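You operate a simulated robot arm through the tools that you are given. There is no shell and no other tool.

You run a simulated robot arm. Do the job below in one go: nothing can be reset, and whatever is moved stays where it is left.

## Task
Seal the short carton with 75 mm tape ends, then switch the sealer off.
Fine: guides at 32, carton to the yellow mark, press start once and no other key.

The check looks at the end state, three seconds after you hand in, the way a careful person would. Anything else that was tipped, shoved, dropped, spilled or broken makes it a failure. Lids that push on must go on centred and level and be pressed home; caps that screw on are set level and turned clockwise until they are tight.

## Robot
A 7-joint arm with a three-finger gripper, fixed in place. Base frame: the origin is on the floor under the middle of its stand, x ahead of it, y to its left, z up. Units: m, degrees, N and s.
It reaches about 1.342 m from its shoulder. Its first joint turns from -166.0 to 166.0 degrees. Payload 2.69 kg.
Tool frame: the origin (TCP) lies between the finger pads and is the grasp point; the fingertips stand 0.03 m ahead of it; z points along the fingers, y is the line along which they close. The gripper opens to 0.128 m; its body begins 0.117 m behind the TCP.
Orientation is that of the tool frame in the base frame, as a unit quaternion [w, x, y, z]. With the fingers straight down and closing along the base's y, the tool's x points along the base's -x, its y along +y and its z along -z.

## Interface
- The arm moves only by the tool send_rows. Its argument "deltas" is a list of rows, each a list of 3 entries, a list of its own where there are three numbers: the shift along the base's x, y, z in m, then the turn, a rotation vector about the base's x, y, z in degrees, then the finger opening in m, from 0 to 0.128. In form: [[[dx, dy, dz], [ax, ay, az], fingers], ...]. A call has 1 to 20 rows; each row shifts and turns the commanded pose from where the row before left it. A row lasts 0.2 s, in which the tool goes at most 0.05 m and 8.6 degrees; a call with a longer step from one row to the next is refused whole, and so is a gripper value outside its range. A pose out of reach is approached as far as the arm can. The call stops where the force on the tool passes 60 N (or 10 N more than at its start, if that is more) or the arm is blocked; 0.2 s more then pass. The fingers move at their own pace (about 0.127 m/s each) and stop on an object; they squeeze with about 37 N. The grip force told is the motor's: it shows also when the fingers shut on nothing. Time passes only in rows, and 0.2 s behind the last, so rows that do not move let the fingers close. The reply holds the time, the measured pose of the TCP, the force on the tool along the base axes, the opening and the grip force, in the units named above and with some noise, with the torque about the TCP (base axes, N m) and any sound that the robot's microphone picked up.
- Cameras (640 x 400 px; columns grow to the right, rows downward): "scene" is fixed at [0.0606, 0.4969, 1.686]; the picture's right is [-0.60, -0.80, 0.00], its down [-0.44, 0.34, -0.83] and it looks along [0.66, -0.50, -0.56] (base axes); focal length 348 px, centre (320, 200). "wrist" rides on the gripper at [0.058, 0.054, -0.131] in the tool frame; the picture's right is [-0.68, 0.74, 0.00], its down [-0.62, -0.57, -0.55] and it looks along [-0.40, -0.37, 0.84] (tool axes); focal length 234 px, centre (320, 200). There is no depth. A picture from a camera that has moved, and an enlarged one, comes with that camera's place and axes in the base frame and with its lens. The place of the scene camera against the robot may be out by one fixed shift of up to 0.018 m in any direction.
- camera(camera): a new picture of that camera. The clock stands still meanwhile.
- move_column(by): moves the trunk up (or, below 0, down) by that many m; the arm rides with it, the base frame stays. It gives what a move gives, with no picture.
- zoom(camera, box): a new picture of the part [left, top, right, bottom] of that camera's present view, enlarged. The clock stands still meanwhile.
- close_job(): hands the job in; it is judged then, once.

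Nothing tells you positions but the pictures and the camera data. Unless the task says otherwise, let go and move clear before handing in.

The tools are called after ">>>" as name(argument=value, ...) on one line, values as JSON. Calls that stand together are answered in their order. send_rows: Moves the arm, as the interface text tells. Its arguments: {"type":"object","properties":{"deltas":{"type":"array"}},"required":["deltas"]} The other tools are called the same way: move_column (by) moves the trunk up or down; camera (camera) takes a picture; zoom (camera, box) takes an enlarged picture of a part of a camera's view; close_job () hands the job in.

At the start:

```text
time: 0.0
tcp_pos: [0.6609, 0.2417, 1.3448]
tool_rot: [0.0, 0.0, 1.0, -0.001]
contact_force: [-0.5, -0.2, 0.7]
wrist_torque: [-0.05, 0.0, -0.01]
gripper_width: 0.1279
grasp_force: 0.1
trunk travel left (down, up): [-0.15, 0.2]
```

scene: 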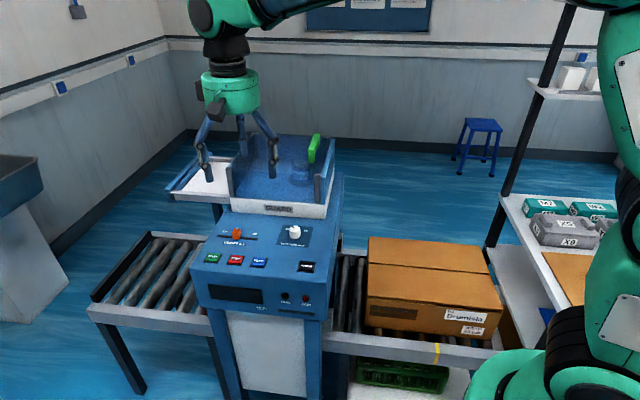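
wrist: 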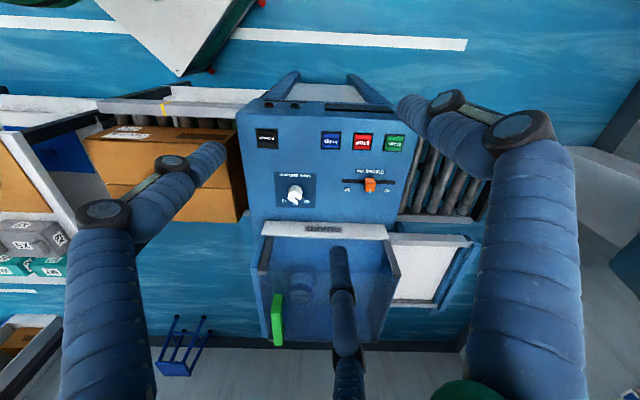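

I see a carton-sealing machine with a control panel, a roller table and a carton on it; I'll enlarge the panel and the surroundings before moving anything.

>>> zoom(camera="scene", box=[180, 200, 350, 320])

>>> zoom(camera="scene", box=[160, 120, 350, 240])

>>> zoom(camera="scene", box=[320, 220, 520, 400])

>>> zoom(camera="wrist", box=[230, 80, 430, 240])

>>> zoom(camera="scene", box=[300, 0, 440, 50])

>>> zoom(camera="scene", box=[490, 160, 640, 340])

```text
3.33 times, centred on (265, 260) of scene
camera zoom: at [0.0606, 0.4969, 1.686], right [-0.6, -0.8, 0.0], down [-0.44, 0.34, -0.83], along [0.66, -0.5, -0.56], focal length 1162 px, centre (503, 0)
```

zoom: 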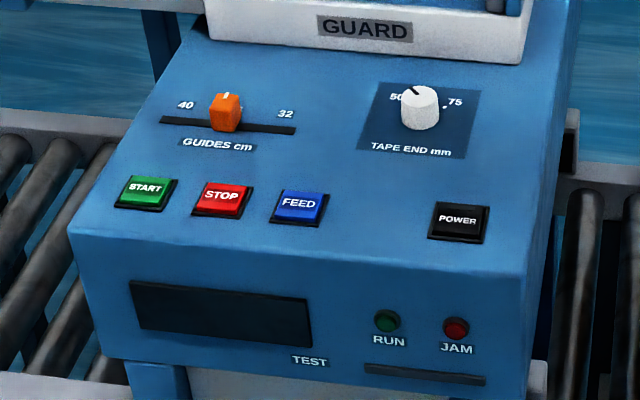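

```text
3.33 times, centred on (255, 180) of scene
camera zoom: at [0.0606, 0.4969, 1.686], right [-0.6, -0.8, 0.0], down [-0.44, 0.34, -0.83], along [0.66, -0.5, -0.56], focal length 1162 px, centre (537, 267)
```

zoom: 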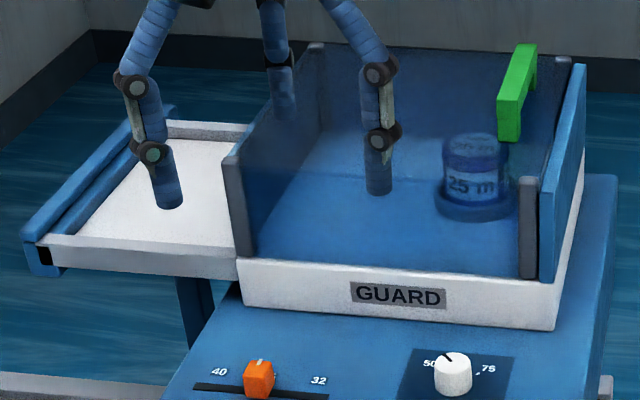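

```text
2.22 times, centred on (420, 310) of scene
camera zoom: at [0.0606, 0.4969, 1.686], right [-0.6, -0.8, 0.0], down [-0.44, 0.34, -0.83], along [0.66, -0.5, -0.56], focal length 774 px, centre (98, -44)
```

zoom: 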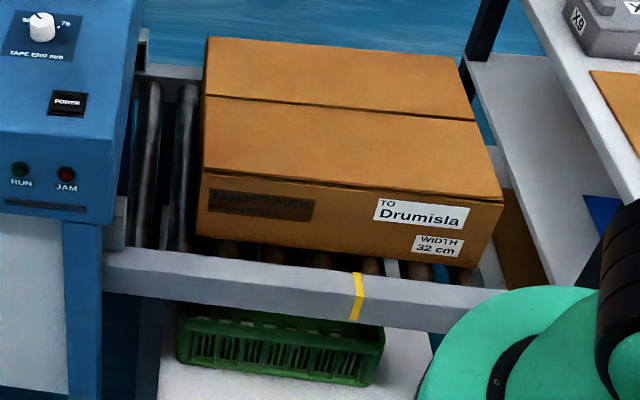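

```text
2.50 times, centred on (330, 160) of wrist
camera zoom: at [0.6016, 0.2944, 1.4766], right [0.68, 0.74, 0.0], down [0.62, -0.57, 0.55], along [0.4, -0.37, -0.84], focal length 585 px, centre (295, 300)
```

zoom: 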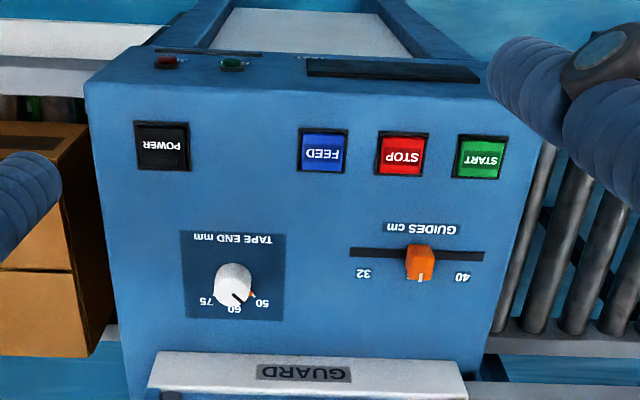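

```text
4.57 times, centred on (370, 25) of scene
camera zoom: at [0.0606, 0.4969, 1.686], right [-0.6, -0.8, 0.0], down [-0.44, 0.34, -0.83], along [0.66, -0.5, -0.56], focal length 1593 px, centre (91, 1000)
```

zoom: 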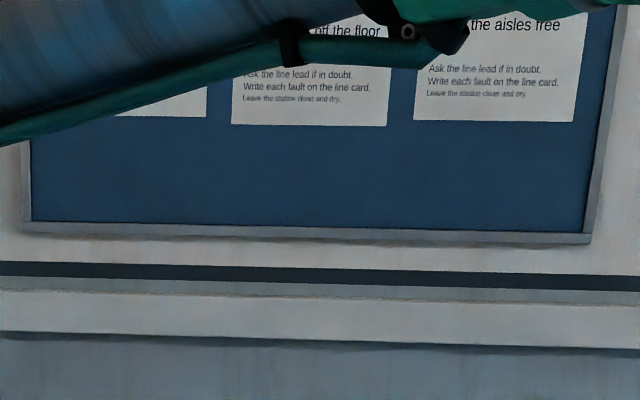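

```text
2.22 times, centred on (565, 250) of scene
camera zoom: at [0.0606, 0.4969, 1.686], right [-0.6, -0.8, 0.0], down [-0.44, 0.34, -0.83], along [0.66, -0.5, -0.56], focal length 774 px, centre (-224, 89)
```

zoom: 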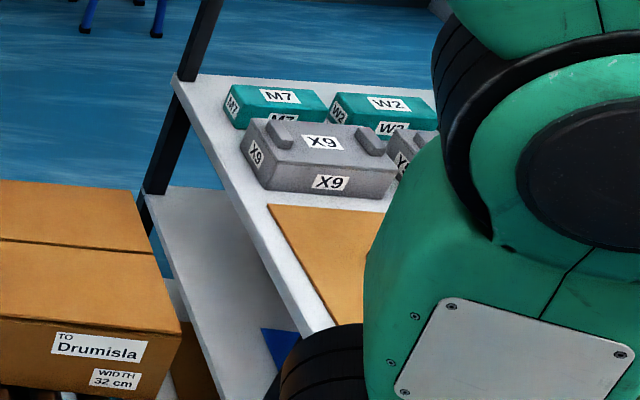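

The panel sits at about 45° to the base axes (START near (0.835, 0.297, 0.987), POWER near (0.64, 0.10, 0.99)), and the carton is on the infeed rollers to the robot's side with the yellow mark on the near rail. I'll look closer at the display, the dial, the carton and the guard.

>>> zoom(camera="scene", box=[195, 265, 335, 325])

>>> zoom(camera="scene", box=[270, 215, 330, 255])

>>> zoom(camera="scene", box=[215, 220, 275, 255])

>>> zoom(camera="wrist", box=[0, 80, 250, 260])

>>> zoom(camera="wrist", box=[240, 210, 480, 370])

>>> zoom(camera="scene", box=[60, 200, 380, 400])

```text
4.57 times, centred on (265, 295) of scene
camera zoom: at [0.0606, 0.4969, 1.686], right [-0.6, -0.8, 0.0], down [-0.44, 0.34, -0.83], along [0.66, -0.5, -0.56], focal length 1593 px, centre (571, -234)
```

zoom: 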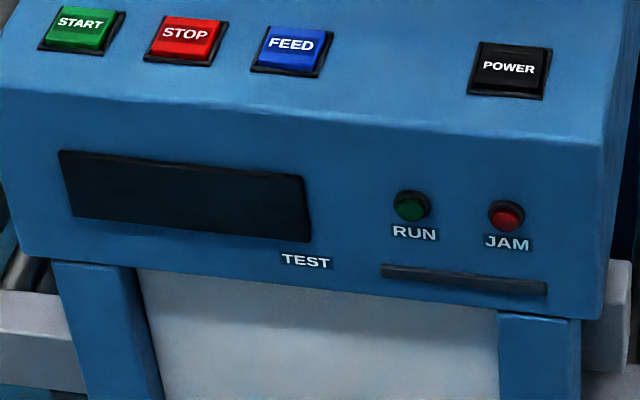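

```text
10.00 times, centred on (300, 235) of scene
camera zoom: at [0.0606, 0.4969, 1.686], right [-0.6, -0.8, 0.0], down [-0.44, 0.34, -0.83], along [0.66, -0.5, -0.56], focal length 3485 px, centre (520, -150)
```

zoom: 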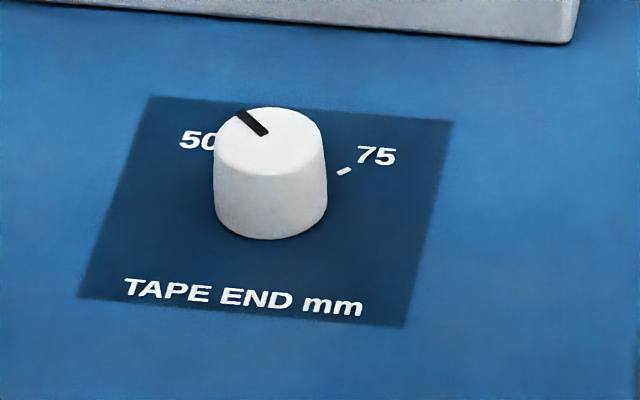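

```text
10.67 times, centred on (245, 238) of scene
camera zoom: at [0.0606, 0.4969, 1.686], right [-0.6, -0.8, 0.0], down [-0.44, 0.34, -0.83], along [0.66, -0.5, -0.56], focal length 3717 px, centre (1120, -200)
```

zoom: 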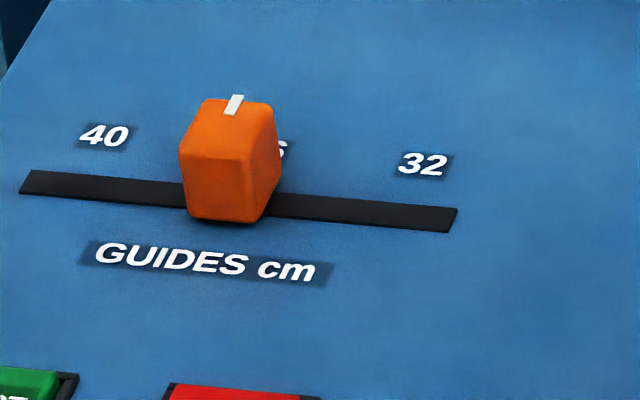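

```text
2.22 times, centred on (125, 170) of wrist
camera zoom: at [0.6016, 0.2944, 1.4766], right [0.68, 0.74, 0.0], down [0.62, -0.57, 0.55], along [0.4, -0.37, -0.84], focal length 520 px, centre (753, 267)
```

zoom: 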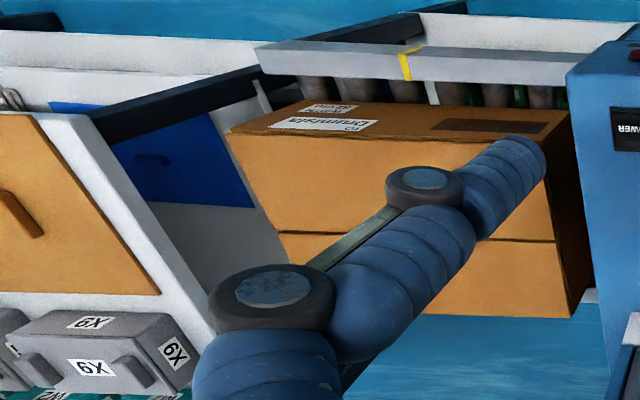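

```text
2.50 times, centred on (360, 290) of wrist
camera zoom: at [0.6016, 0.2944, 1.4766], right [0.68, 0.74, 0.0], down [0.62, -0.57, 0.55], along [0.4, -0.37, -0.84], focal length 585 px, centre (220, -25)
```

zoom: 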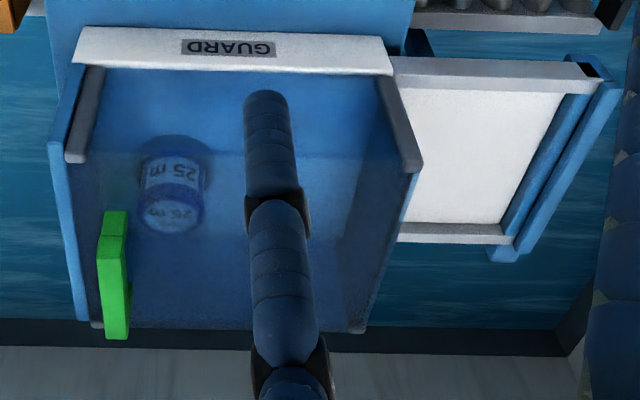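

```text
2.00 times, centred on (220, 300) of scene
camera zoom: at [0.0606, 0.4969, 1.686], right [-0.6, -0.8, 0.0], down [-0.44, 0.34, -0.83], along [0.66, -0.5, -0.56], focal length 697 px, centre (520, 0)
```

zoom: 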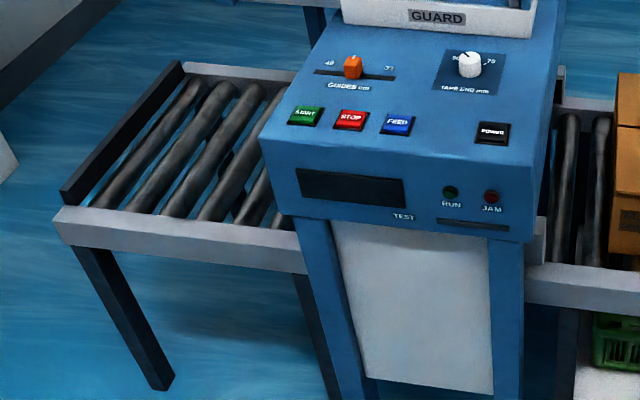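

The controls look horizontal at about z 0.98: slider at 36, dial at 50, display dark. I'll close the fingers in free air to see how they shape up and clear the view.

>>> send_rows(deltas=[[[0, 0, 0.02], [0, 0, 0], 0.0], [[0, 0, 0.03], [0, 0, 0], 0.0], [[0, 0, 0.03], [0, 0, 0], 0.0], [[0, 0, 0.03], [0, 0, 0], 0.0]])

>>> camera(camera="wrist")

>>> camera(camera="scene")

```text
time: 1.0
tcp_pos: [0.6609, 0.2397, 1.4575]
tool_rot: [0.0, 0.0, 1.0, 0.0]
contact_force: [-1.2, 0.0, 0.3]
wrist_torque: [0.04, -0.01, 0.02]
gripper_width: 0.002
grasp_force: 31.8
trunk travel left (down, up): [-0.15, 0.2]
```

```text
taken
camera wrist: at [0.6021, 0.2932, 1.5886], right [0.68, 0.74, 0.0], down [0.62, -0.57, 0.55], along [0.4, -0.37, -0.84], focal length 234 px, centre (320, 200)
```

wrist: 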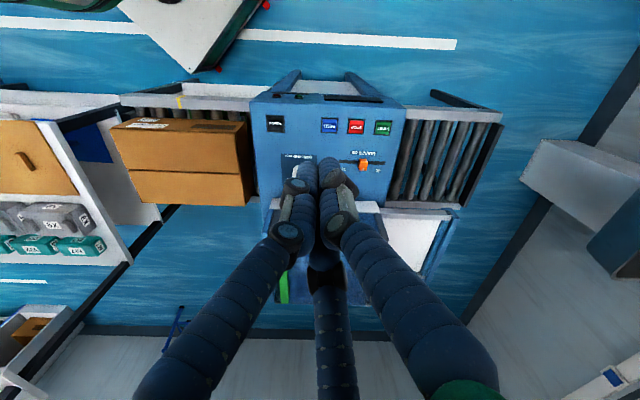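

```text
taken
```

scene: 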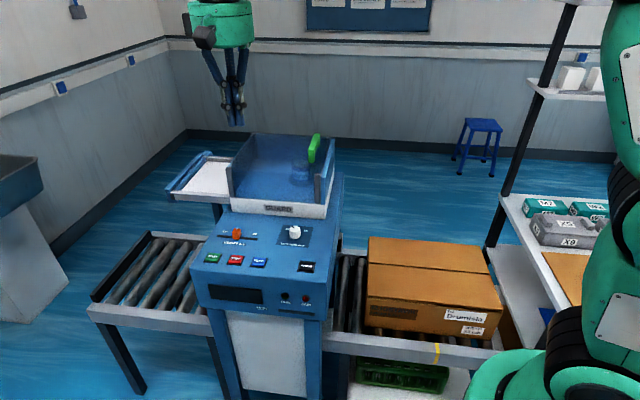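

With the fingers raised and closed the guard is easier to see; I'll zoom on it and on the shelf and infeed.

>>> zoom(camera="scene", box=[160, 125, 350, 225])

>>> zoom(camera="wrist", box=[0, 80, 270, 260])

>>> zoom(camera="wrist", box=[0, 240, 220, 400])

>>> zoom(camera="wrist", box=[380, 80, 640, 260])

```text
3.37 times, centred on (255, 175) of scene
camera zoom: at [0.0606, 0.4969, 1.686], right [-0.6, -0.8, 0.0], down [-0.44, 0.34, -0.83], along [0.66, -0.5, -0.56], focal length 1174 px, centre (539, 284)
```

zoom: 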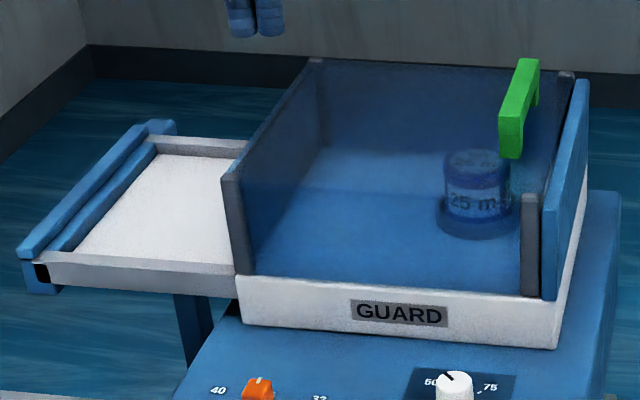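

```text
2.22 times, centred on (135, 170) of wrist
camera zoom: at [0.6021, 0.2932, 1.5886], right [0.68, 0.74, 0.0], down [0.62, -0.57, 0.55], along [0.4, -0.37, -0.84], focal length 520 px, centre (731, 267)
```

zoom: 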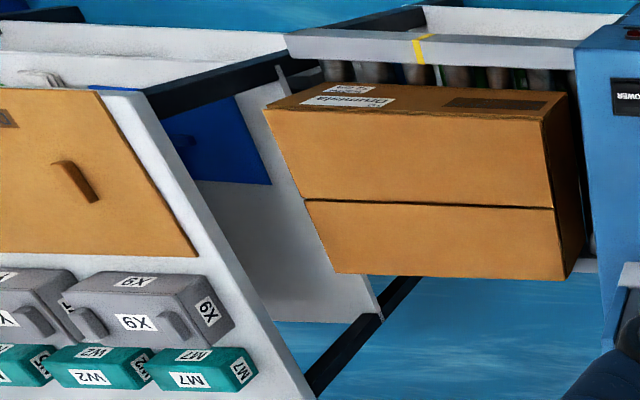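

```text
2.50 times, centred on (110, 320) of wrist
camera zoom: at [0.6021, 0.2932, 1.5886], right [0.68, 0.74, 0.0], down [0.62, -0.57, 0.55], along [0.4, -0.37, -0.84], focal length 585 px, centre (845, -100)
```

zoom: 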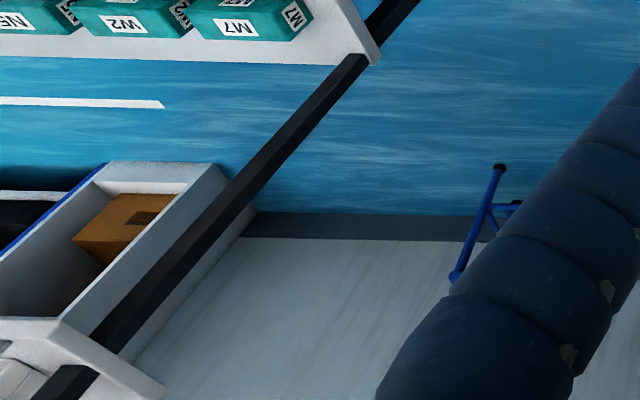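

```text
2.22 times, centred on (510, 170) of wrist
camera zoom: at [0.6021, 0.2932, 1.5886], right [0.68, 0.74, 0.0], down [0.62, -0.57, 0.55], along [0.4, -0.37, -0.84], focal length 520 px, centre (-102, 267)
```

zoom: 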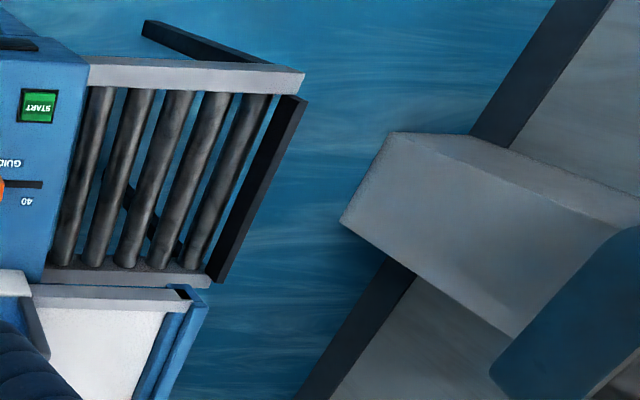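

The carton spans roughly 0.43 m along the conveyor, with its rear end about 0.18 m behind the yellow mark; the mark is at about (0.36, -0.21). I'll check the display and POWER key at maximum zoom to learn whether the sealer is already on.

>>> zoom(camera="scene", box=[205, 280, 270, 312])

>>> zoom(camera="scene", box=[270, 255, 330, 318])

>>> zoom(camera="scene", box=[420, 330, 480, 370])

>>> zoom(camera="scene", box=[320, 230, 380, 350])

>>> zoom(camera="scene", box=[290, 125, 345, 225])

```text
9.85 times, centred on (238, 296) of scene
camera zoom: at [0.0606, 0.4969, 1.686], right [-0.6, -0.8, 0.0], down [-0.44, 0.34, -0.83], along [0.66, -0.5, -0.56], focal length 3431 px, centre (1132, -745)
```

zoom: 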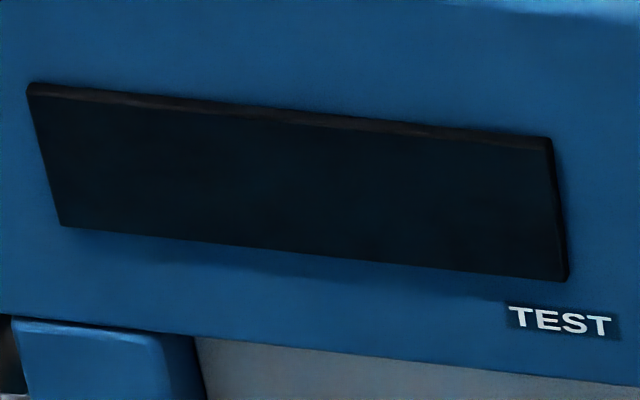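

```text
6.35 times, centred on (300, 286) of scene
camera zoom: at [0.0606, 0.4969, 1.686], right [-0.6, -0.8, 0.0], down [-0.44, 0.34, -0.83], along [0.66, -0.5, -0.56], focal length 2213 px, centre (447, -349)
```

zoom: 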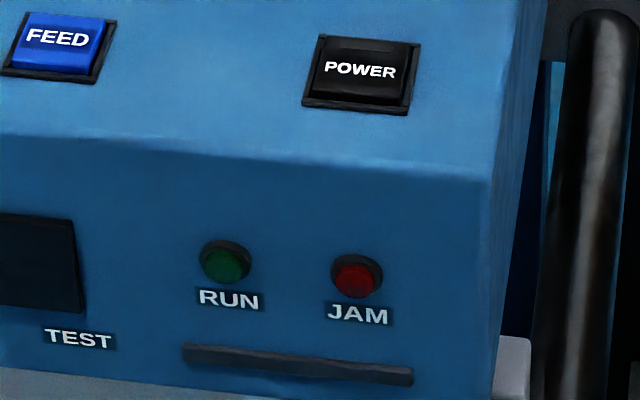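

```text
10.00 times, centred on (450, 350) of scene
camera zoom: at [0.0606, 0.4969, 1.686], right [-0.6, -0.8, 0.0], down [-0.44, 0.34, -0.83], along [0.66, -0.5, -0.56], focal length 3485 px, centre (-980, -1300)
```

zoom: 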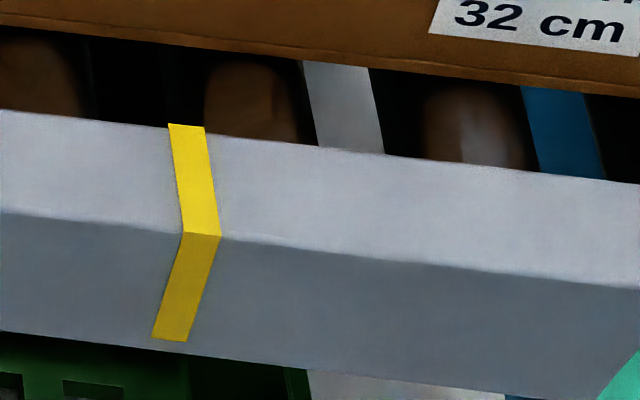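

```text
3.33 times, centred on (350, 290) of scene
camera zoom: at [0.0606, 0.4969, 1.686], right [-0.6, -0.8, 0.0], down [-0.44, 0.34, -0.83], along [0.66, -0.5, -0.56], focal length 1162 px, centre (220, -100)
```

zoom: 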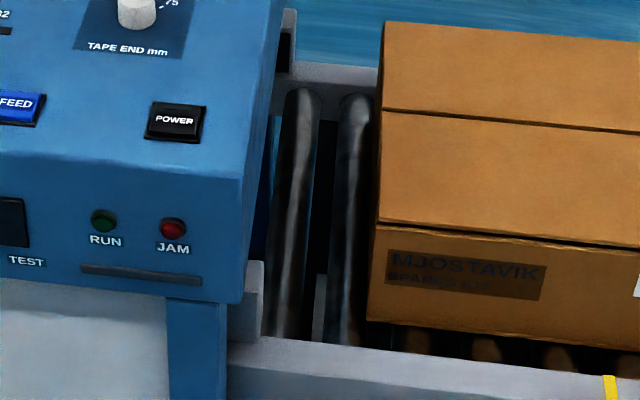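

```text
4.00 times, centred on (318, 175) of scene
camera zoom: at [0.0606, 0.4969, 1.686], right [-0.6, -0.8, 0.0], down [-0.44, 0.34, -0.83], along [0.66, -0.5, -0.56], focal length 1394 px, centre (330, 300)
```

zoom: 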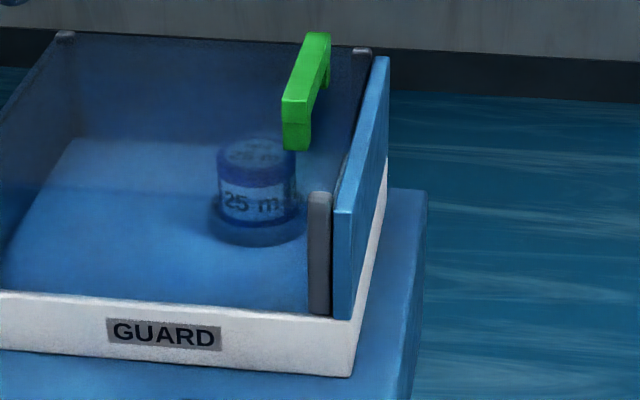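

The display is dark and both lamps are unlit, so I take the sealer to be off at present. I'll look at the closed fingertips to judge how wide the poking tip is.

>>> zoom(camera="wrist", box=[240, 140, 400, 260])

>>> zoom(camera="scene", box=[180, 20, 280, 135])

```text
3.33 times, centred on (320, 200) of wrist
camera zoom: at [0.6021, 0.2932, 1.5886], right [0.68, 0.74, 0.0], down [0.62, -0.57, 0.55], along [0.4, -0.37, -0.84], focal length 781 px, centre (320, 200)
```

zoom: 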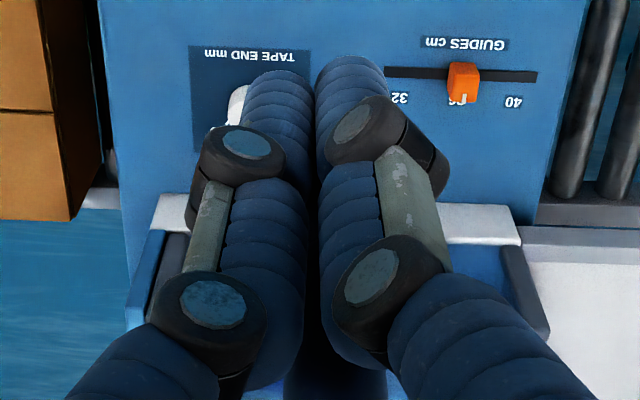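

```text
3.48 times, centred on (230, 78) of scene
camera zoom: at [0.0606, 0.4969, 1.686], right [-0.6, -0.8, 0.0], down [-0.44, 0.34, -0.83], along [0.66, -0.5, -0.56], focal length 1212 px, centre (633, 626)
```

zoom: 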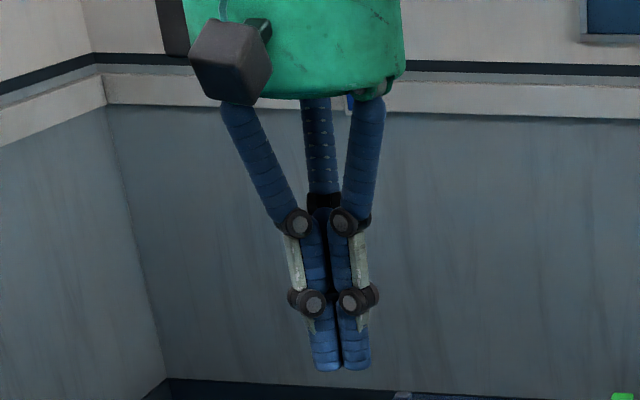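

Each fingertip is about 16 mm across, so the closed cluster fits on a key cap. I'm moving to a hover above POWER, estimated at (0.643, 0.101, 0.987), to refine its position with the wrist camera.

>>> send_rows(deltas=[[[-0.002, -0.015, -0.04], [0, 0, 0], 0.0], [[-0.002, -0.015, -0.04], [0, 0, 0], 0.0], [[-0.002, -0.015, -0.04], [0, 0, 0], 0.0], [[-0.002, -0.015, -0.04], [0, 0, 0], 0.0], [[-0.002, -0.015, -0.04], [0, 0, 0], 0.0], [[-0.002, -0.016, -0.04], [0, 0, 0], 0.0], [[-0.002, -0.016, -0.04], [0, 0, 0], 0.0], [[-0.002, -0.016, -0.04], [0, 0, 0], 0.0], [[-0.002, -0.016, -0.03], [0, 0, 0], 0.0]])

>>> camera(camera="wrist")

>>> zoom(camera="scene", box=[180, 200, 350, 320])

```text
time: 3.0
tcp_pos: [0.6418, 0.1029, 1.1051]
tool_rot: [0.0, -0.001, 1.0, 0.001]
contact_force: [0.0, 0.1, -0.6]
wrist_torque: [-0.03, 0.02, -0.01]
gripper_width: 0.0023
grasp_force: 31.4
trunk travel left (down, up): [-0.15, 0.2]
```

```text
taken
camera wrist: at [0.5829, 0.1571, 1.2369], right [0.68, 0.74, 0.0], down [0.62, -0.57, 0.55], along [0.4, -0.37, -0.84], focal length 234 px, centre (320, 200)
```

wrist: 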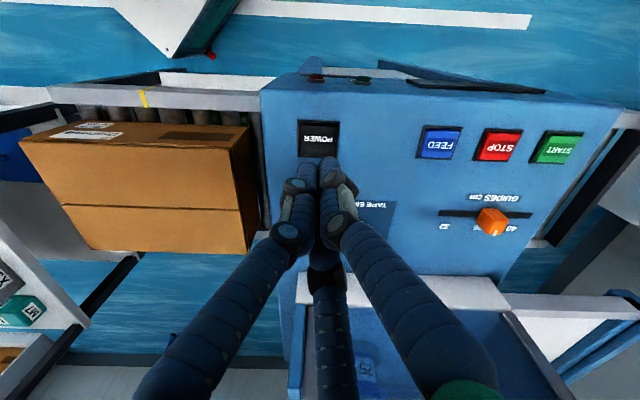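

```text
3.33 times, centred on (265, 260) of scene
camera zoom: at [0.0606, 0.4969, 1.686], right [-0.6, -0.8, 0.0], down [-0.44, 0.34, -0.83], along [0.66, -0.5, -0.56], focal length 1162 px, centre (503, 0)
```

zoom: 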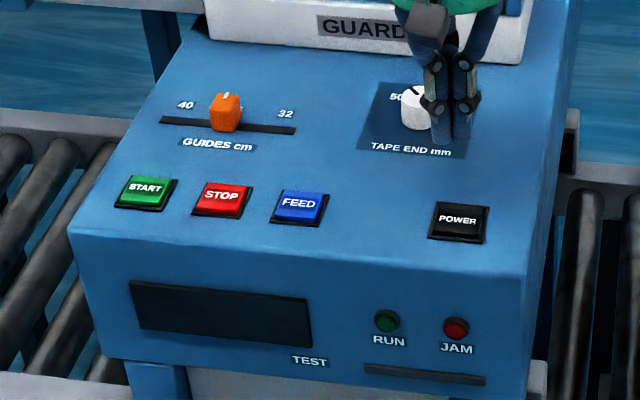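

>>> zoom(camera="wrist", box=[260, 100, 380, 175])

>>> zoom(camera="wrist", box=[400, 100, 620, 240])

```text
5.33 times, centred on (320, 138) of wrist
camera zoom: at [0.5829, 0.1571, 1.2369], right [0.68, 0.74, 0.0], down [0.62, -0.57, 0.55], along [0.4, -0.37, -0.84], focal length 1249 px, centre (320, 533)
```

zoom: 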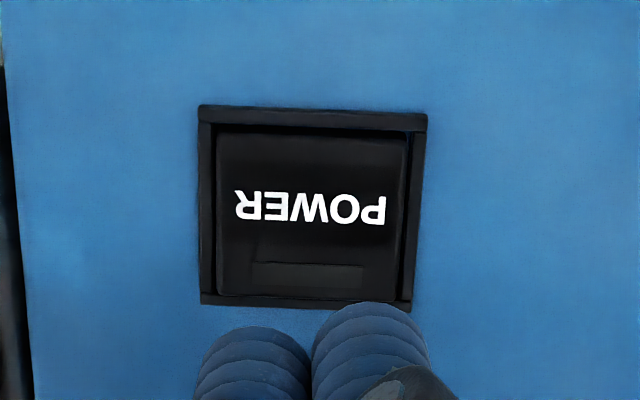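

```text
2.86 times, centred on (510, 170) of wrist
camera zoom: at [0.5829, 0.1571, 1.2369], right [0.68, 0.74, 0.0], down [0.62, -0.57, 0.55], along [0.4, -0.37, -0.84], focal length 669 px, centre (-223, 286)
```

zoom: 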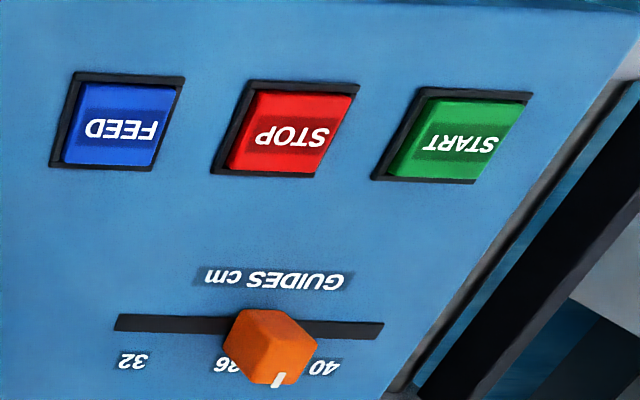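

POWER is at about (0.643, 0.099) with its cap top near z 0.987. I'll come down above it and then press in small steps, watching the force.

>>> send_rows(deltas=[[[0.0, -0.003, -0.03], [0, 0, 0], 0.0], [[0, 0, -0.03], [0, 0, 0], 0.0], [[0, 0, -0.01], [0, 0, 0], 0.0], [[0, 0, 0], [0, 0, 0], 0.0]])

>>> zoom(camera="scene", box=[265, 210, 345, 290])

>>> zoom(camera="wrist", box=[260, 110, 380, 185])

```text
time: 4.0
tcp_pos: [0.641, 0.0993, 1.0354]
tool_rot: [0.0, 0.0, 1.0, 0.0]
contact_force: [-0.2, -0.4, 0.3]
wrist_torque: [-0.01, -0.02, -0.02]
gripper_width: 0.0021
grasp_force: 31.7
trunk travel left (down, up): [-0.15, 0.2]
```

```text
5.00 times, centred on (305, 250) of scene
camera zoom: at [0.0606, 0.4969, 1.686], right [-0.6, -0.8, 0.0], down [-0.44, 0.34, -0.83], along [0.66, -0.5, -0.56], focal length 1742 px, centre (395, -50)
```

zoom: 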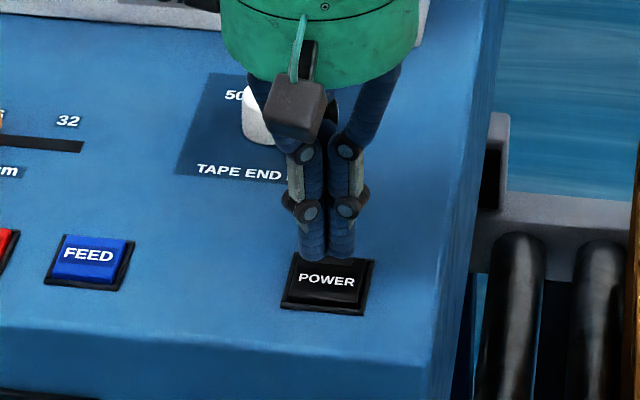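

```text
5.33 times, centred on (320, 148) of wrist
camera zoom: at [0.5828, 0.1527, 1.1668], right [0.68, 0.74, 0.0], down [0.62, -0.57, 0.55], along [0.4, -0.37, -0.84], focal length 1249 px, centre (320, 480)
```

zoom: 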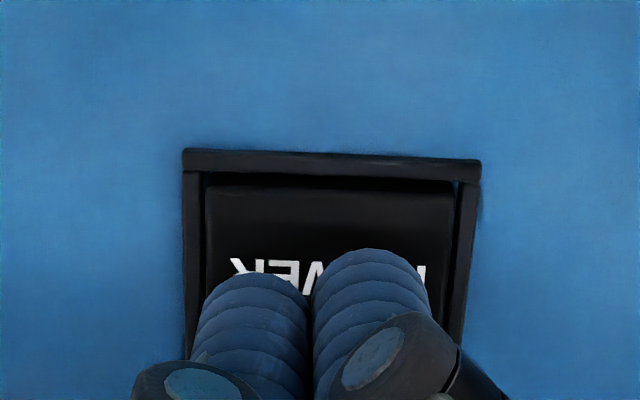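

>>> send_rows(deltas=[[[0, 0, -0.008], [0, 0, 0], 0.0], [[0, 0, -0.004], [0, 0, 0], 0.0], [[0, 0, -0.003], [0, 0, 0], 0.0]])

```text
time: 4.8
tcp_pos: [0.6416, 0.0984, 1.0196]
tool_rot: [0.0, 0.001, 1.0, 0.0]
contact_force: [0.1, 0.4, 0.4]
wrist_torque: [-0.02, -0.01, 0.01]
gripper_width: 0.0019
grasp_force: 31.0
trunk travel left (down, up): [-0.15, 0.2]
```

No contact yet with the tips near z 0.990; I'll step down 2 mm at a time.

>>> send_rows(deltas=[[[0, 0, -0.002], [0, 0, 0], 0.0], [[0, 0, -0.002], [0, 0, 0], 0.0]])

>>> zoom(camera="scene", box=[195, 240, 345, 320])

```text
time: 5.4
tcp_pos: [0.6431, 0.0994, 1.016]
tool_rot: [0.0, 0.0, 1.0, -0.001]
contact_force: [0.0, 0.0, 0.5]
wrist_torque: [-0.05, -0.03, 0.01]
gripper_width: 0.0022
grasp_force: 31.2
trunk travel left (down, up): [-0.15, 0.2]
```

```text
4.27 times, centred on (270, 280) of scene
camera zoom: at [0.0606, 0.4969, 1.686], right [-0.6, -0.8, 0.0], down [-0.44, 0.34, -0.83], along [0.66, -0.5, -0.56], focal length 1487 px, centre (533, -141)
```

zoom: 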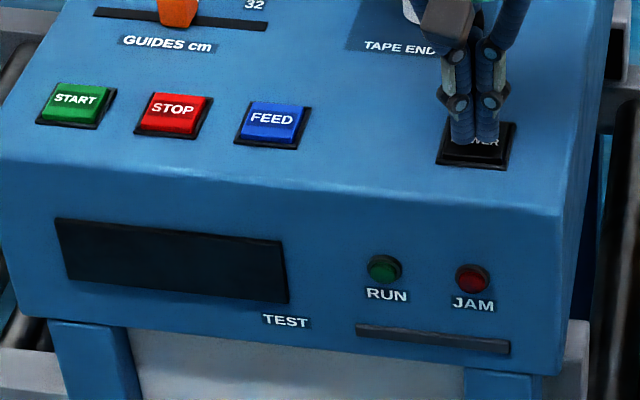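

>>> send_rows(deltas=[[[0, 0, -0.002], [0, 0, 0], 0.0], [[0, 0, -0.002], [0, 0, 0], 0.0]])

>>> zoom(camera="scene", box=[195, 240, 345, 320])

```text
time: 6.0
tcp_pos: [0.6424, 0.0999, 1.0104]
tool_rot: [0.0, 0.0, 1.0, 0.0]
contact_force: [0.4, 0.7, 0.0]
wrist_torque: [0.04, 0.01, -0.03]
gripper_width: 0.0019
grasp_force: 31.3
trunk travel left (down, up): [-0.15, 0.2]
```

```text
4.27 times, centred on (270, 280) of scene
camera zoom: at [0.0606, 0.4969, 1.686], right [-0.6, -0.8, 0.0], down [-0.44, 0.34, -0.83], along [0.66, -0.5, -0.56], focal length 1487 px, centre (533, -141)
```

zoom: 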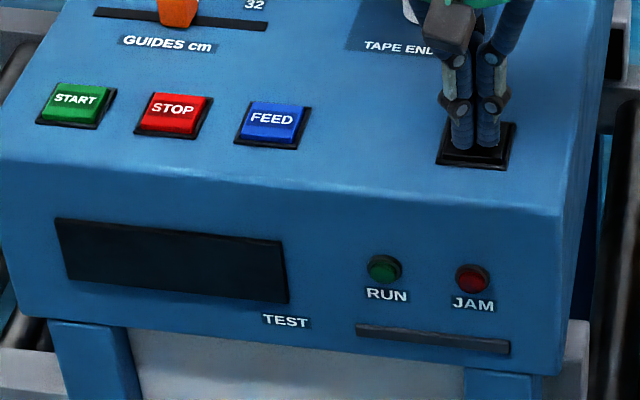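

>>> send_rows(deltas=[[[0, 0, -0.002], [0, 0, 0], 0.0], [[0, 0, -0.001], [0, 0, 0], 0.0]])

>>> zoom(camera="scene", box=[195, 240, 345, 320])

```text
time: 6.6
tcp_pos: [0.6416, 0.0994, 1.0078]
tool_rot: [0.0, 0.0, 1.0, 0.0]
contact_force: [0.0, 0.8, 0.2]
wrist_torque: [0.01, 0.0, 0.03]
gripper_width: 0.0018
grasp_force: 31.7
trunk travel left (down, up): [-0.15, 0.2]
```

```text
4.27 times, centred on (270, 280) of scene
camera zoom: at [0.0606, 0.4969, 1.686], right [-0.6, -0.8, 0.0], down [-0.44, 0.34, -0.83], along [0.66, -0.5, -0.56], focal length 1487 px, centre (533, -141)
```

zoom: 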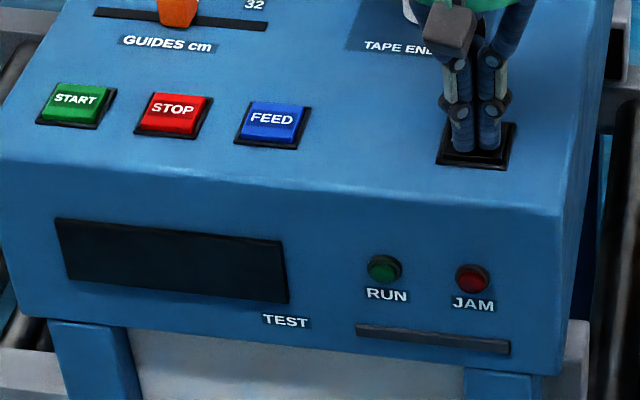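

>>> send_rows(deltas=[[[0, 0, -0.002], [0, 0, 0], 0.0], [[0, 0, -0.001], [0, 0, 0], 0.0]])

>>> zoom(camera="wrist", box=[260, 120, 380, 195])

>>> zoom(camera="scene", box=[275, 220, 335, 290])

```text
time: 7.2
tcp_pos: [0.6422, 0.0982, 1.0061]
tool_rot: [0.0, 0.0, 1.0, 0.0]
contact_force: [-0.1, 0.2, -0.9]
wrist_torque: [-0.01, -0.03, 0.0]
gripper_width: 0.0022
grasp_force: 31.6
trunk travel left (down, up): [-0.15, 0.2]
```

```text
5.33 times, centred on (320, 158) of wrist
camera zoom: at [0.5839, 0.1523, 1.1374], right [0.68, 0.74, 0.0], down [0.62, -0.57, 0.55], along [0.4, -0.37, -0.84], focal length 1249 px, centre (320, 427)
```

zoom: 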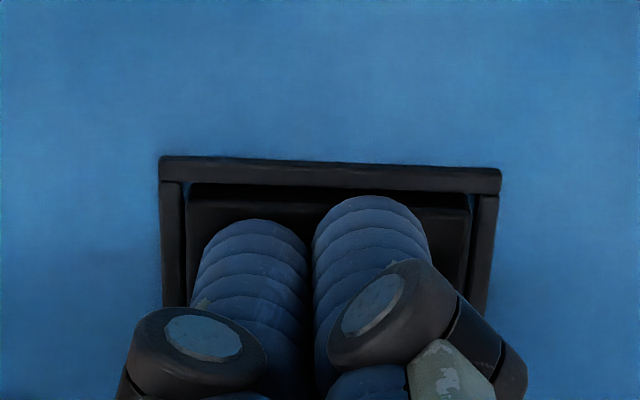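

```text
5.71 times, centred on (305, 255) of scene
camera zoom: at [0.0606, 0.4969, 1.686], right [-0.6, -0.8, 0.0], down [-0.44, 0.34, -0.83], along [0.66, -0.5, -0.56], focal length 1991 px, centre (406, -114)
```

zoom: 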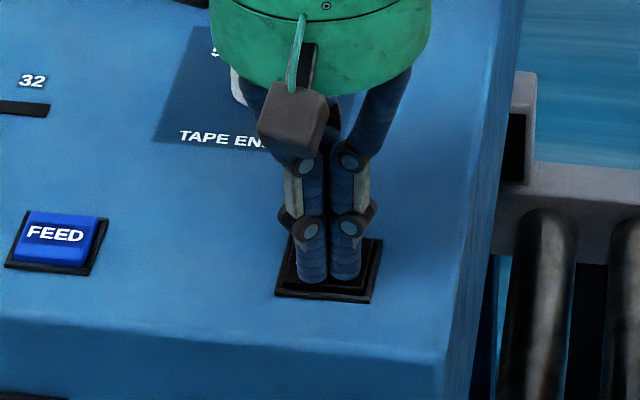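

>>> send_rows(deltas=[[[0, 0, -0.0015], [0, 0, 0], 0.0], [[0, 0, -0.0015], [0, 0, 0], 0.0]])

>>> zoom(camera="scene", box=[195, 240, 345, 320])

```text
time: 7.8
tcp_pos: [0.6412, 0.0985, 1.0045]
tool_rot: [0.0, 0.001, 1.0, 0.0]
contact_force: [-0.2, -0.3, 0.5]
wrist_torque: [0.04, -0.02, 0.01]
gripper_width: 0.0021
grasp_force: 31.7
trunk travel left (down, up): [-0.15, 0.2]
```

```text
4.27 times, centred on (270, 280) of scene
camera zoom: at [0.0606, 0.4969, 1.686], right [-0.6, -0.8, 0.0], down [-0.44, 0.34, -0.83], along [0.66, -0.5, -0.56], focal length 1487 px, centre (533, -141)
```

zoom: 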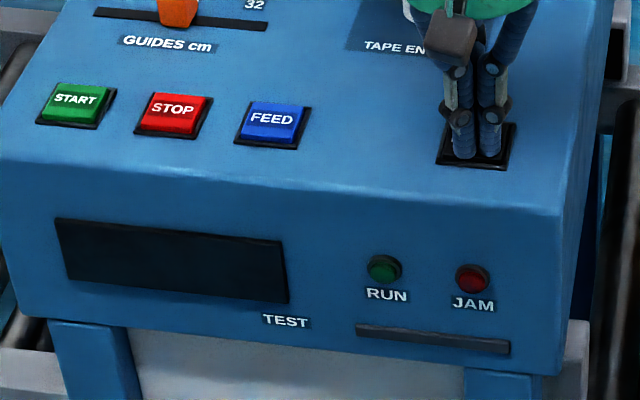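

>>> send_rows(deltas=[[[0, 0, -0.0015], [0, 0, 0], 0.0], [[0, 0, -0.0015], [0, 0, 0], 0.0]])

>>> zoom(camera="scene", box=[195, 240, 345, 320])

>>> zoom(camera="wrist", box=[260, 120, 380, 195])

```text
time: 8.4
tcp_pos: [0.6421, 0.099, 1.0]
tool_rot: [0.0, 0.0, 1.0, 0.0]
contact_force: [-1.7, -2.0, 2.0]
wrist_torque: [-0.02, 0.04, 0.01]
gripper_width: 0.006
grasp_force: 31.2
trunk travel left (down, up): [-0.15, 0.2]
heard: click
```

```text
4.27 times, centred on (270, 280) of scene
camera zoom: at [0.0606, 0.4969, 1.686], right [-0.6, -0.8, 0.0], down [-0.44, 0.34, -0.83], along [0.66, -0.5, -0.56], focal length 1487 px, centre (533, -141)
```

zoom: 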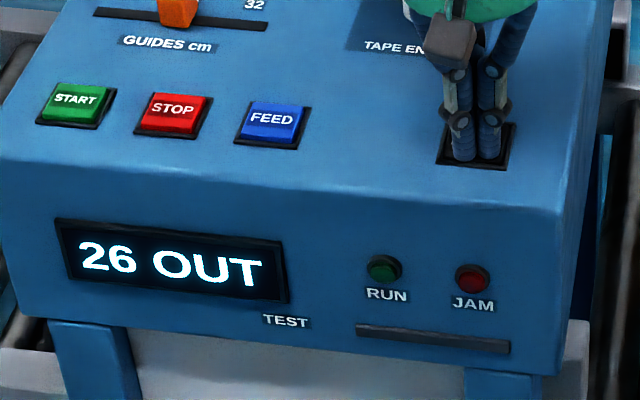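

```text
5.33 times, centred on (320, 158) of wrist
camera zoom: at [0.5835, 0.1523, 1.1323], right [0.68, 0.74, 0.0], down [0.62, -0.57, 0.55], along [0.4, -0.37, -0.84], focal length 1249 px, centre (320, 427)
```

zoom: 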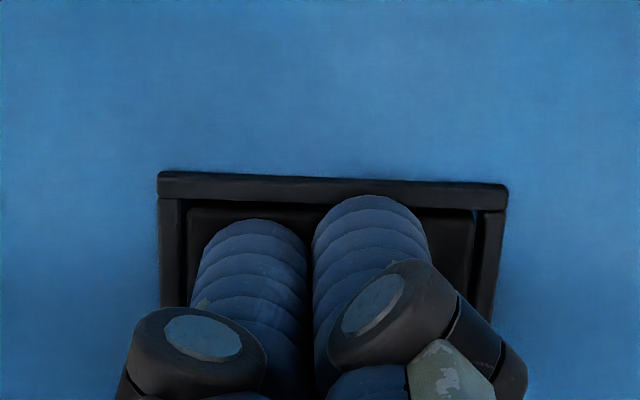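

POWER clicked and the display now reads "26 OUT", so the sealer is on. I'll lift straight off the key and check the display again.

>>> send_rows(deltas=[[[0, 0, 0.01], [0, 0, 0], 0.0], [[0, 0, 0.03], [0, 0, 0], 0.0], [[0, 0, 0.04], [0, 0, 0], 0.0], [[0, 0, 0.04], [0, 0, 0], 0.0]])

>>> zoom(camera="scene", box=[195, 240, 345, 320])

>>> camera(camera="wrist")

```text
time: 9.4
tcp_pos: [0.643, 0.0985, 1.1206]
tool_rot: [-0.001, 0.001, 1.0, 0.0]
contact_force: [-0.8, -0.2, -0.1]
wrist_torque: [0.0, 0.01, 0.0]
gripper_width: 0.0019
grasp_force: 31.5
trunk travel left (down, up): [-0.15, 0.2]
```

```text
4.27 times, centred on (270, 280) of scene
camera zoom: at [0.0606, 0.4969, 1.686], right [-0.6, -0.8, 0.0], down [-0.44, 0.34, -0.83], along [0.66, -0.5, -0.56], focal length 1487 px, centre (533, -141)
```

zoom: 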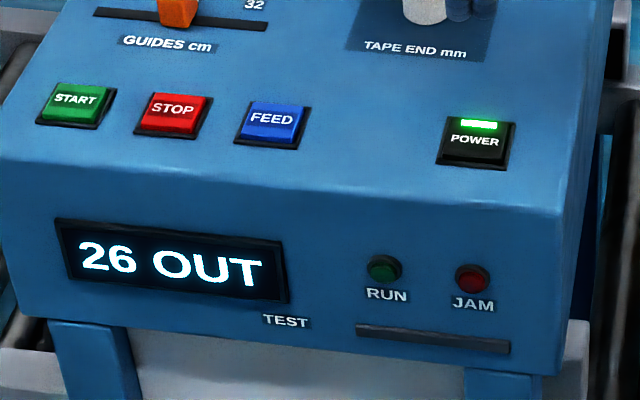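

```text
taken
camera wrist: at [0.5843, 0.1528, 1.2521], right [0.68, 0.74, 0.0], down [0.62, -0.57, 0.55], along [0.4, -0.37, -0.84], focal length 234 px, centre (320, 200)
```

wrist: 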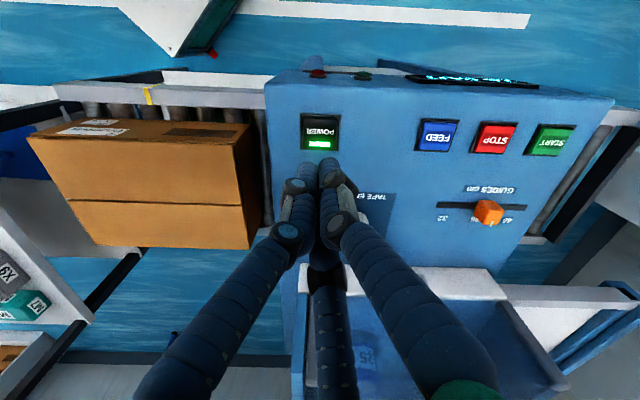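

The POWER key is now lit green and the display shows 26 OUT. Next is the guides slider; I'll zoom on it from here to fix its place and the 32 position.

>>> zoom(camera="wrist", box=[410, 170, 550, 250])

>>> zoom(camera="scene", box=[205, 215, 275, 260])

```text
4.57 times, centred on (480, 210) of wrist
camera zoom: at [0.5843, 0.1528, 1.2521], right [0.68, 0.74, 0.0], down [0.62, -0.57, 0.55], along [0.4, -0.37, -0.84], focal length 1070 px, centre (-411, 154)
```

zoom: 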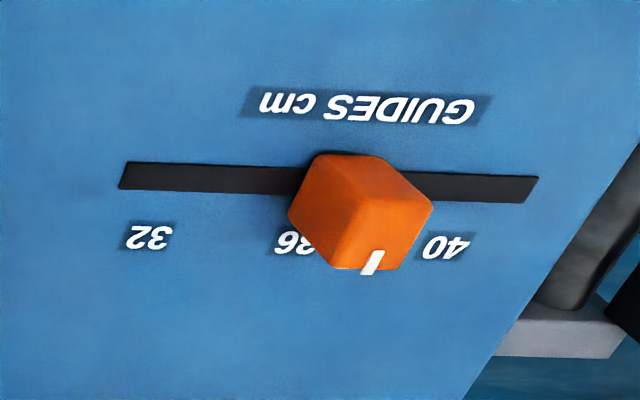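

```text
8.89 times, centred on (240, 238) of scene
camera zoom: at [0.0606, 0.4969, 1.686], right [-0.6, -0.8, 0.0], down [-0.44, 0.34, -0.83], along [0.66, -0.5, -0.56], focal length 3098 px, centre (1031, -133)
```

zoom: 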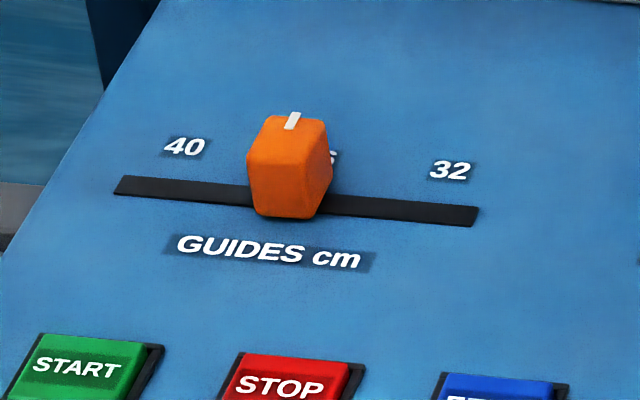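

The slider is at the 36 mark (about (0.886, 0.196)), 50 mm away from 32 along the slot. I'll go over to its 40 side with closed fingers and push it toward 32.

>>> send_rows(deltas=[[[0.0398, 0.019, 0.0], [0, 0, 0], 0.0], [[0.0398, 0.019, 0.0], [0, 0, 0], 0.0], [[0.0398, 0.019, 0.0], [0, 0, 0], 0.0], [[0.0398, 0.019, 0.0], [0, 0, 0], 0.0], [[0.0398, 0.019, 0.0], [0, 0, 0], 0.0], [[0.0398, 0.019, 0.0], [0, 0, 0], 0.0], [[0.0398, 0.0187, -0.02], [0, 0, 0], 0.0], [[0, 0, -0.03], [0, 0, 0], 0.0]])

>>> camera(camera="wrist")

>>> zoom(camera="scene", box=[180, 180, 300, 260])

```text
time: 11.2
tcp_pos: [0.9207, 0.2298, 1.0666]
tool_rot: [-0.001, 0.0, 1.0, 0.0]
contact_force: [-0.2, -0.4, -0.8]
wrist_torque: [0.01, 0.04, -0.02]
gripper_width: 0.0021
grasp_force: 31.1
trunk travel left (down, up): [-0.15, 0.2]
```

```text
taken
camera wrist: at [0.8626, 0.2851, 1.1986], right [0.68, 0.74, 0.0], down [0.62, -0.57, 0.55], along [0.4, -0.37, -0.84], focal length 234 px, centre (320, 200)
```

wrist: 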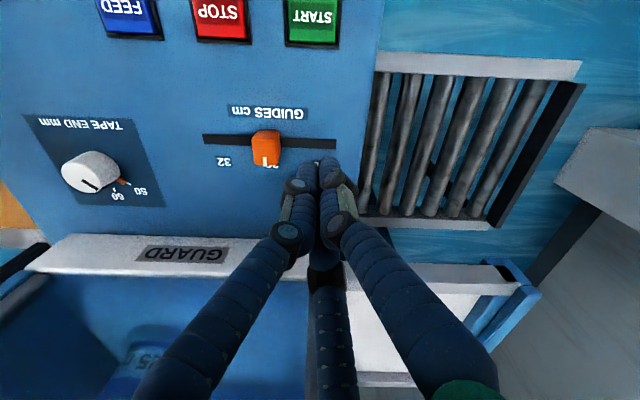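

```text
5.00 times, centred on (240, 220) of scene
camera zoom: at [0.0606, 0.4969, 1.686], right [-0.6, -0.8, 0.0], down [-0.44, 0.34, -0.83], along [0.66, -0.5, -0.56], focal length 1742 px, centre (720, 100)
```

zoom: 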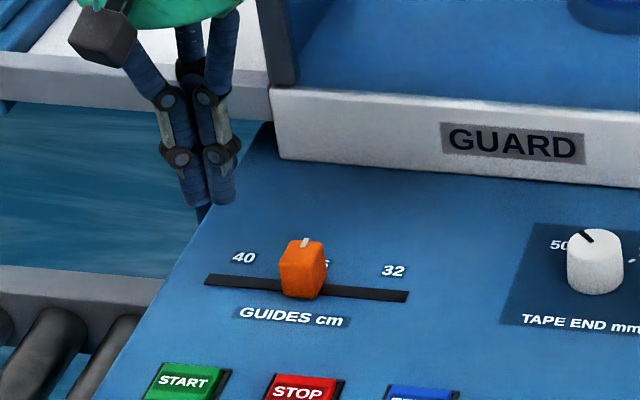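

The fingertips are lined up over the slot on the 40 side. I'll lower beside the slider and push it along the slot in small steps.

>>> send_rows(deltas=[[[0, 0, -0.03], [0, 0, 0], 0.0], [[0, 0, -0.02], [0, 0, 0], 0.0], [[0, 0, -0.006], [0, 0, 0], 0.0], [[-0.007, -0.007, 0], [0, 0, 0], 0.0]])

>>> zoom(camera="wrist", box=[220, 80, 380, 200])

>>> zoom(camera="scene", box=[195, 190, 285, 260])

```text
time: 12.2
tcp_pos: [0.9139, 0.225, 1.0134]
tool_rot: [0.0, 0.0, 1.0, 0.0]
contact_force: [-0.5, -0.3, 0.4]
wrist_torque: [0.0, 0.02, 0.04]
gripper_width: 0.0021
grasp_force: 32.0
trunk travel left (down, up): [-0.15, 0.2]
```

```text
3.33 times, centred on (300, 140) of wrist
camera zoom: at [0.8556, 0.2781, 1.1453], right [0.68, 0.74, 0.0], down [0.62, -0.57, 0.55], along [0.4, -0.37, -0.84], focal length 781 px, centre (387, 400)
```

zoom: 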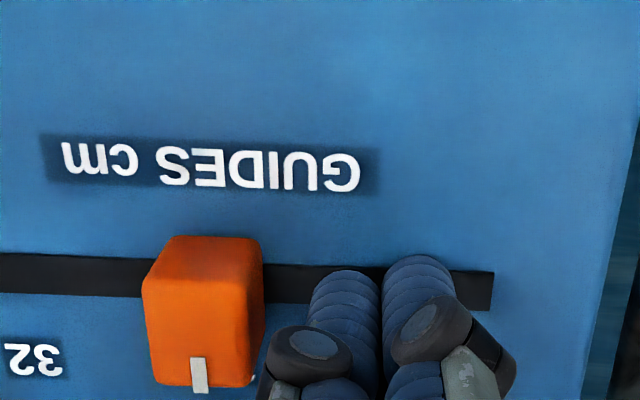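

```text
5.71 times, centred on (240, 225) of scene
camera zoom: at [0.0606, 0.4969, 1.686], right [-0.6, -0.8, 0.0], down [-0.44, 0.34, -0.83], along [0.66, -0.5, -0.56], focal length 1991 px, centre (777, 57)
```

zoom: 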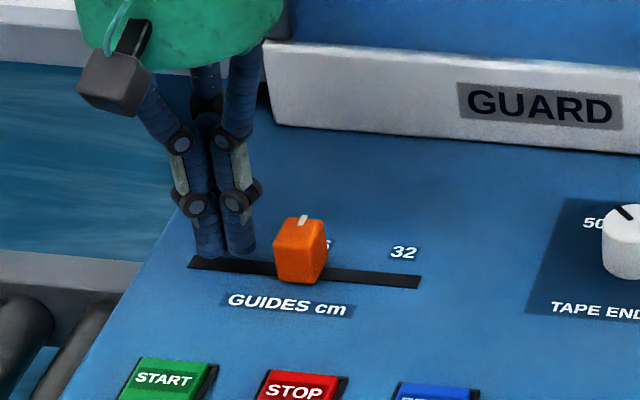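

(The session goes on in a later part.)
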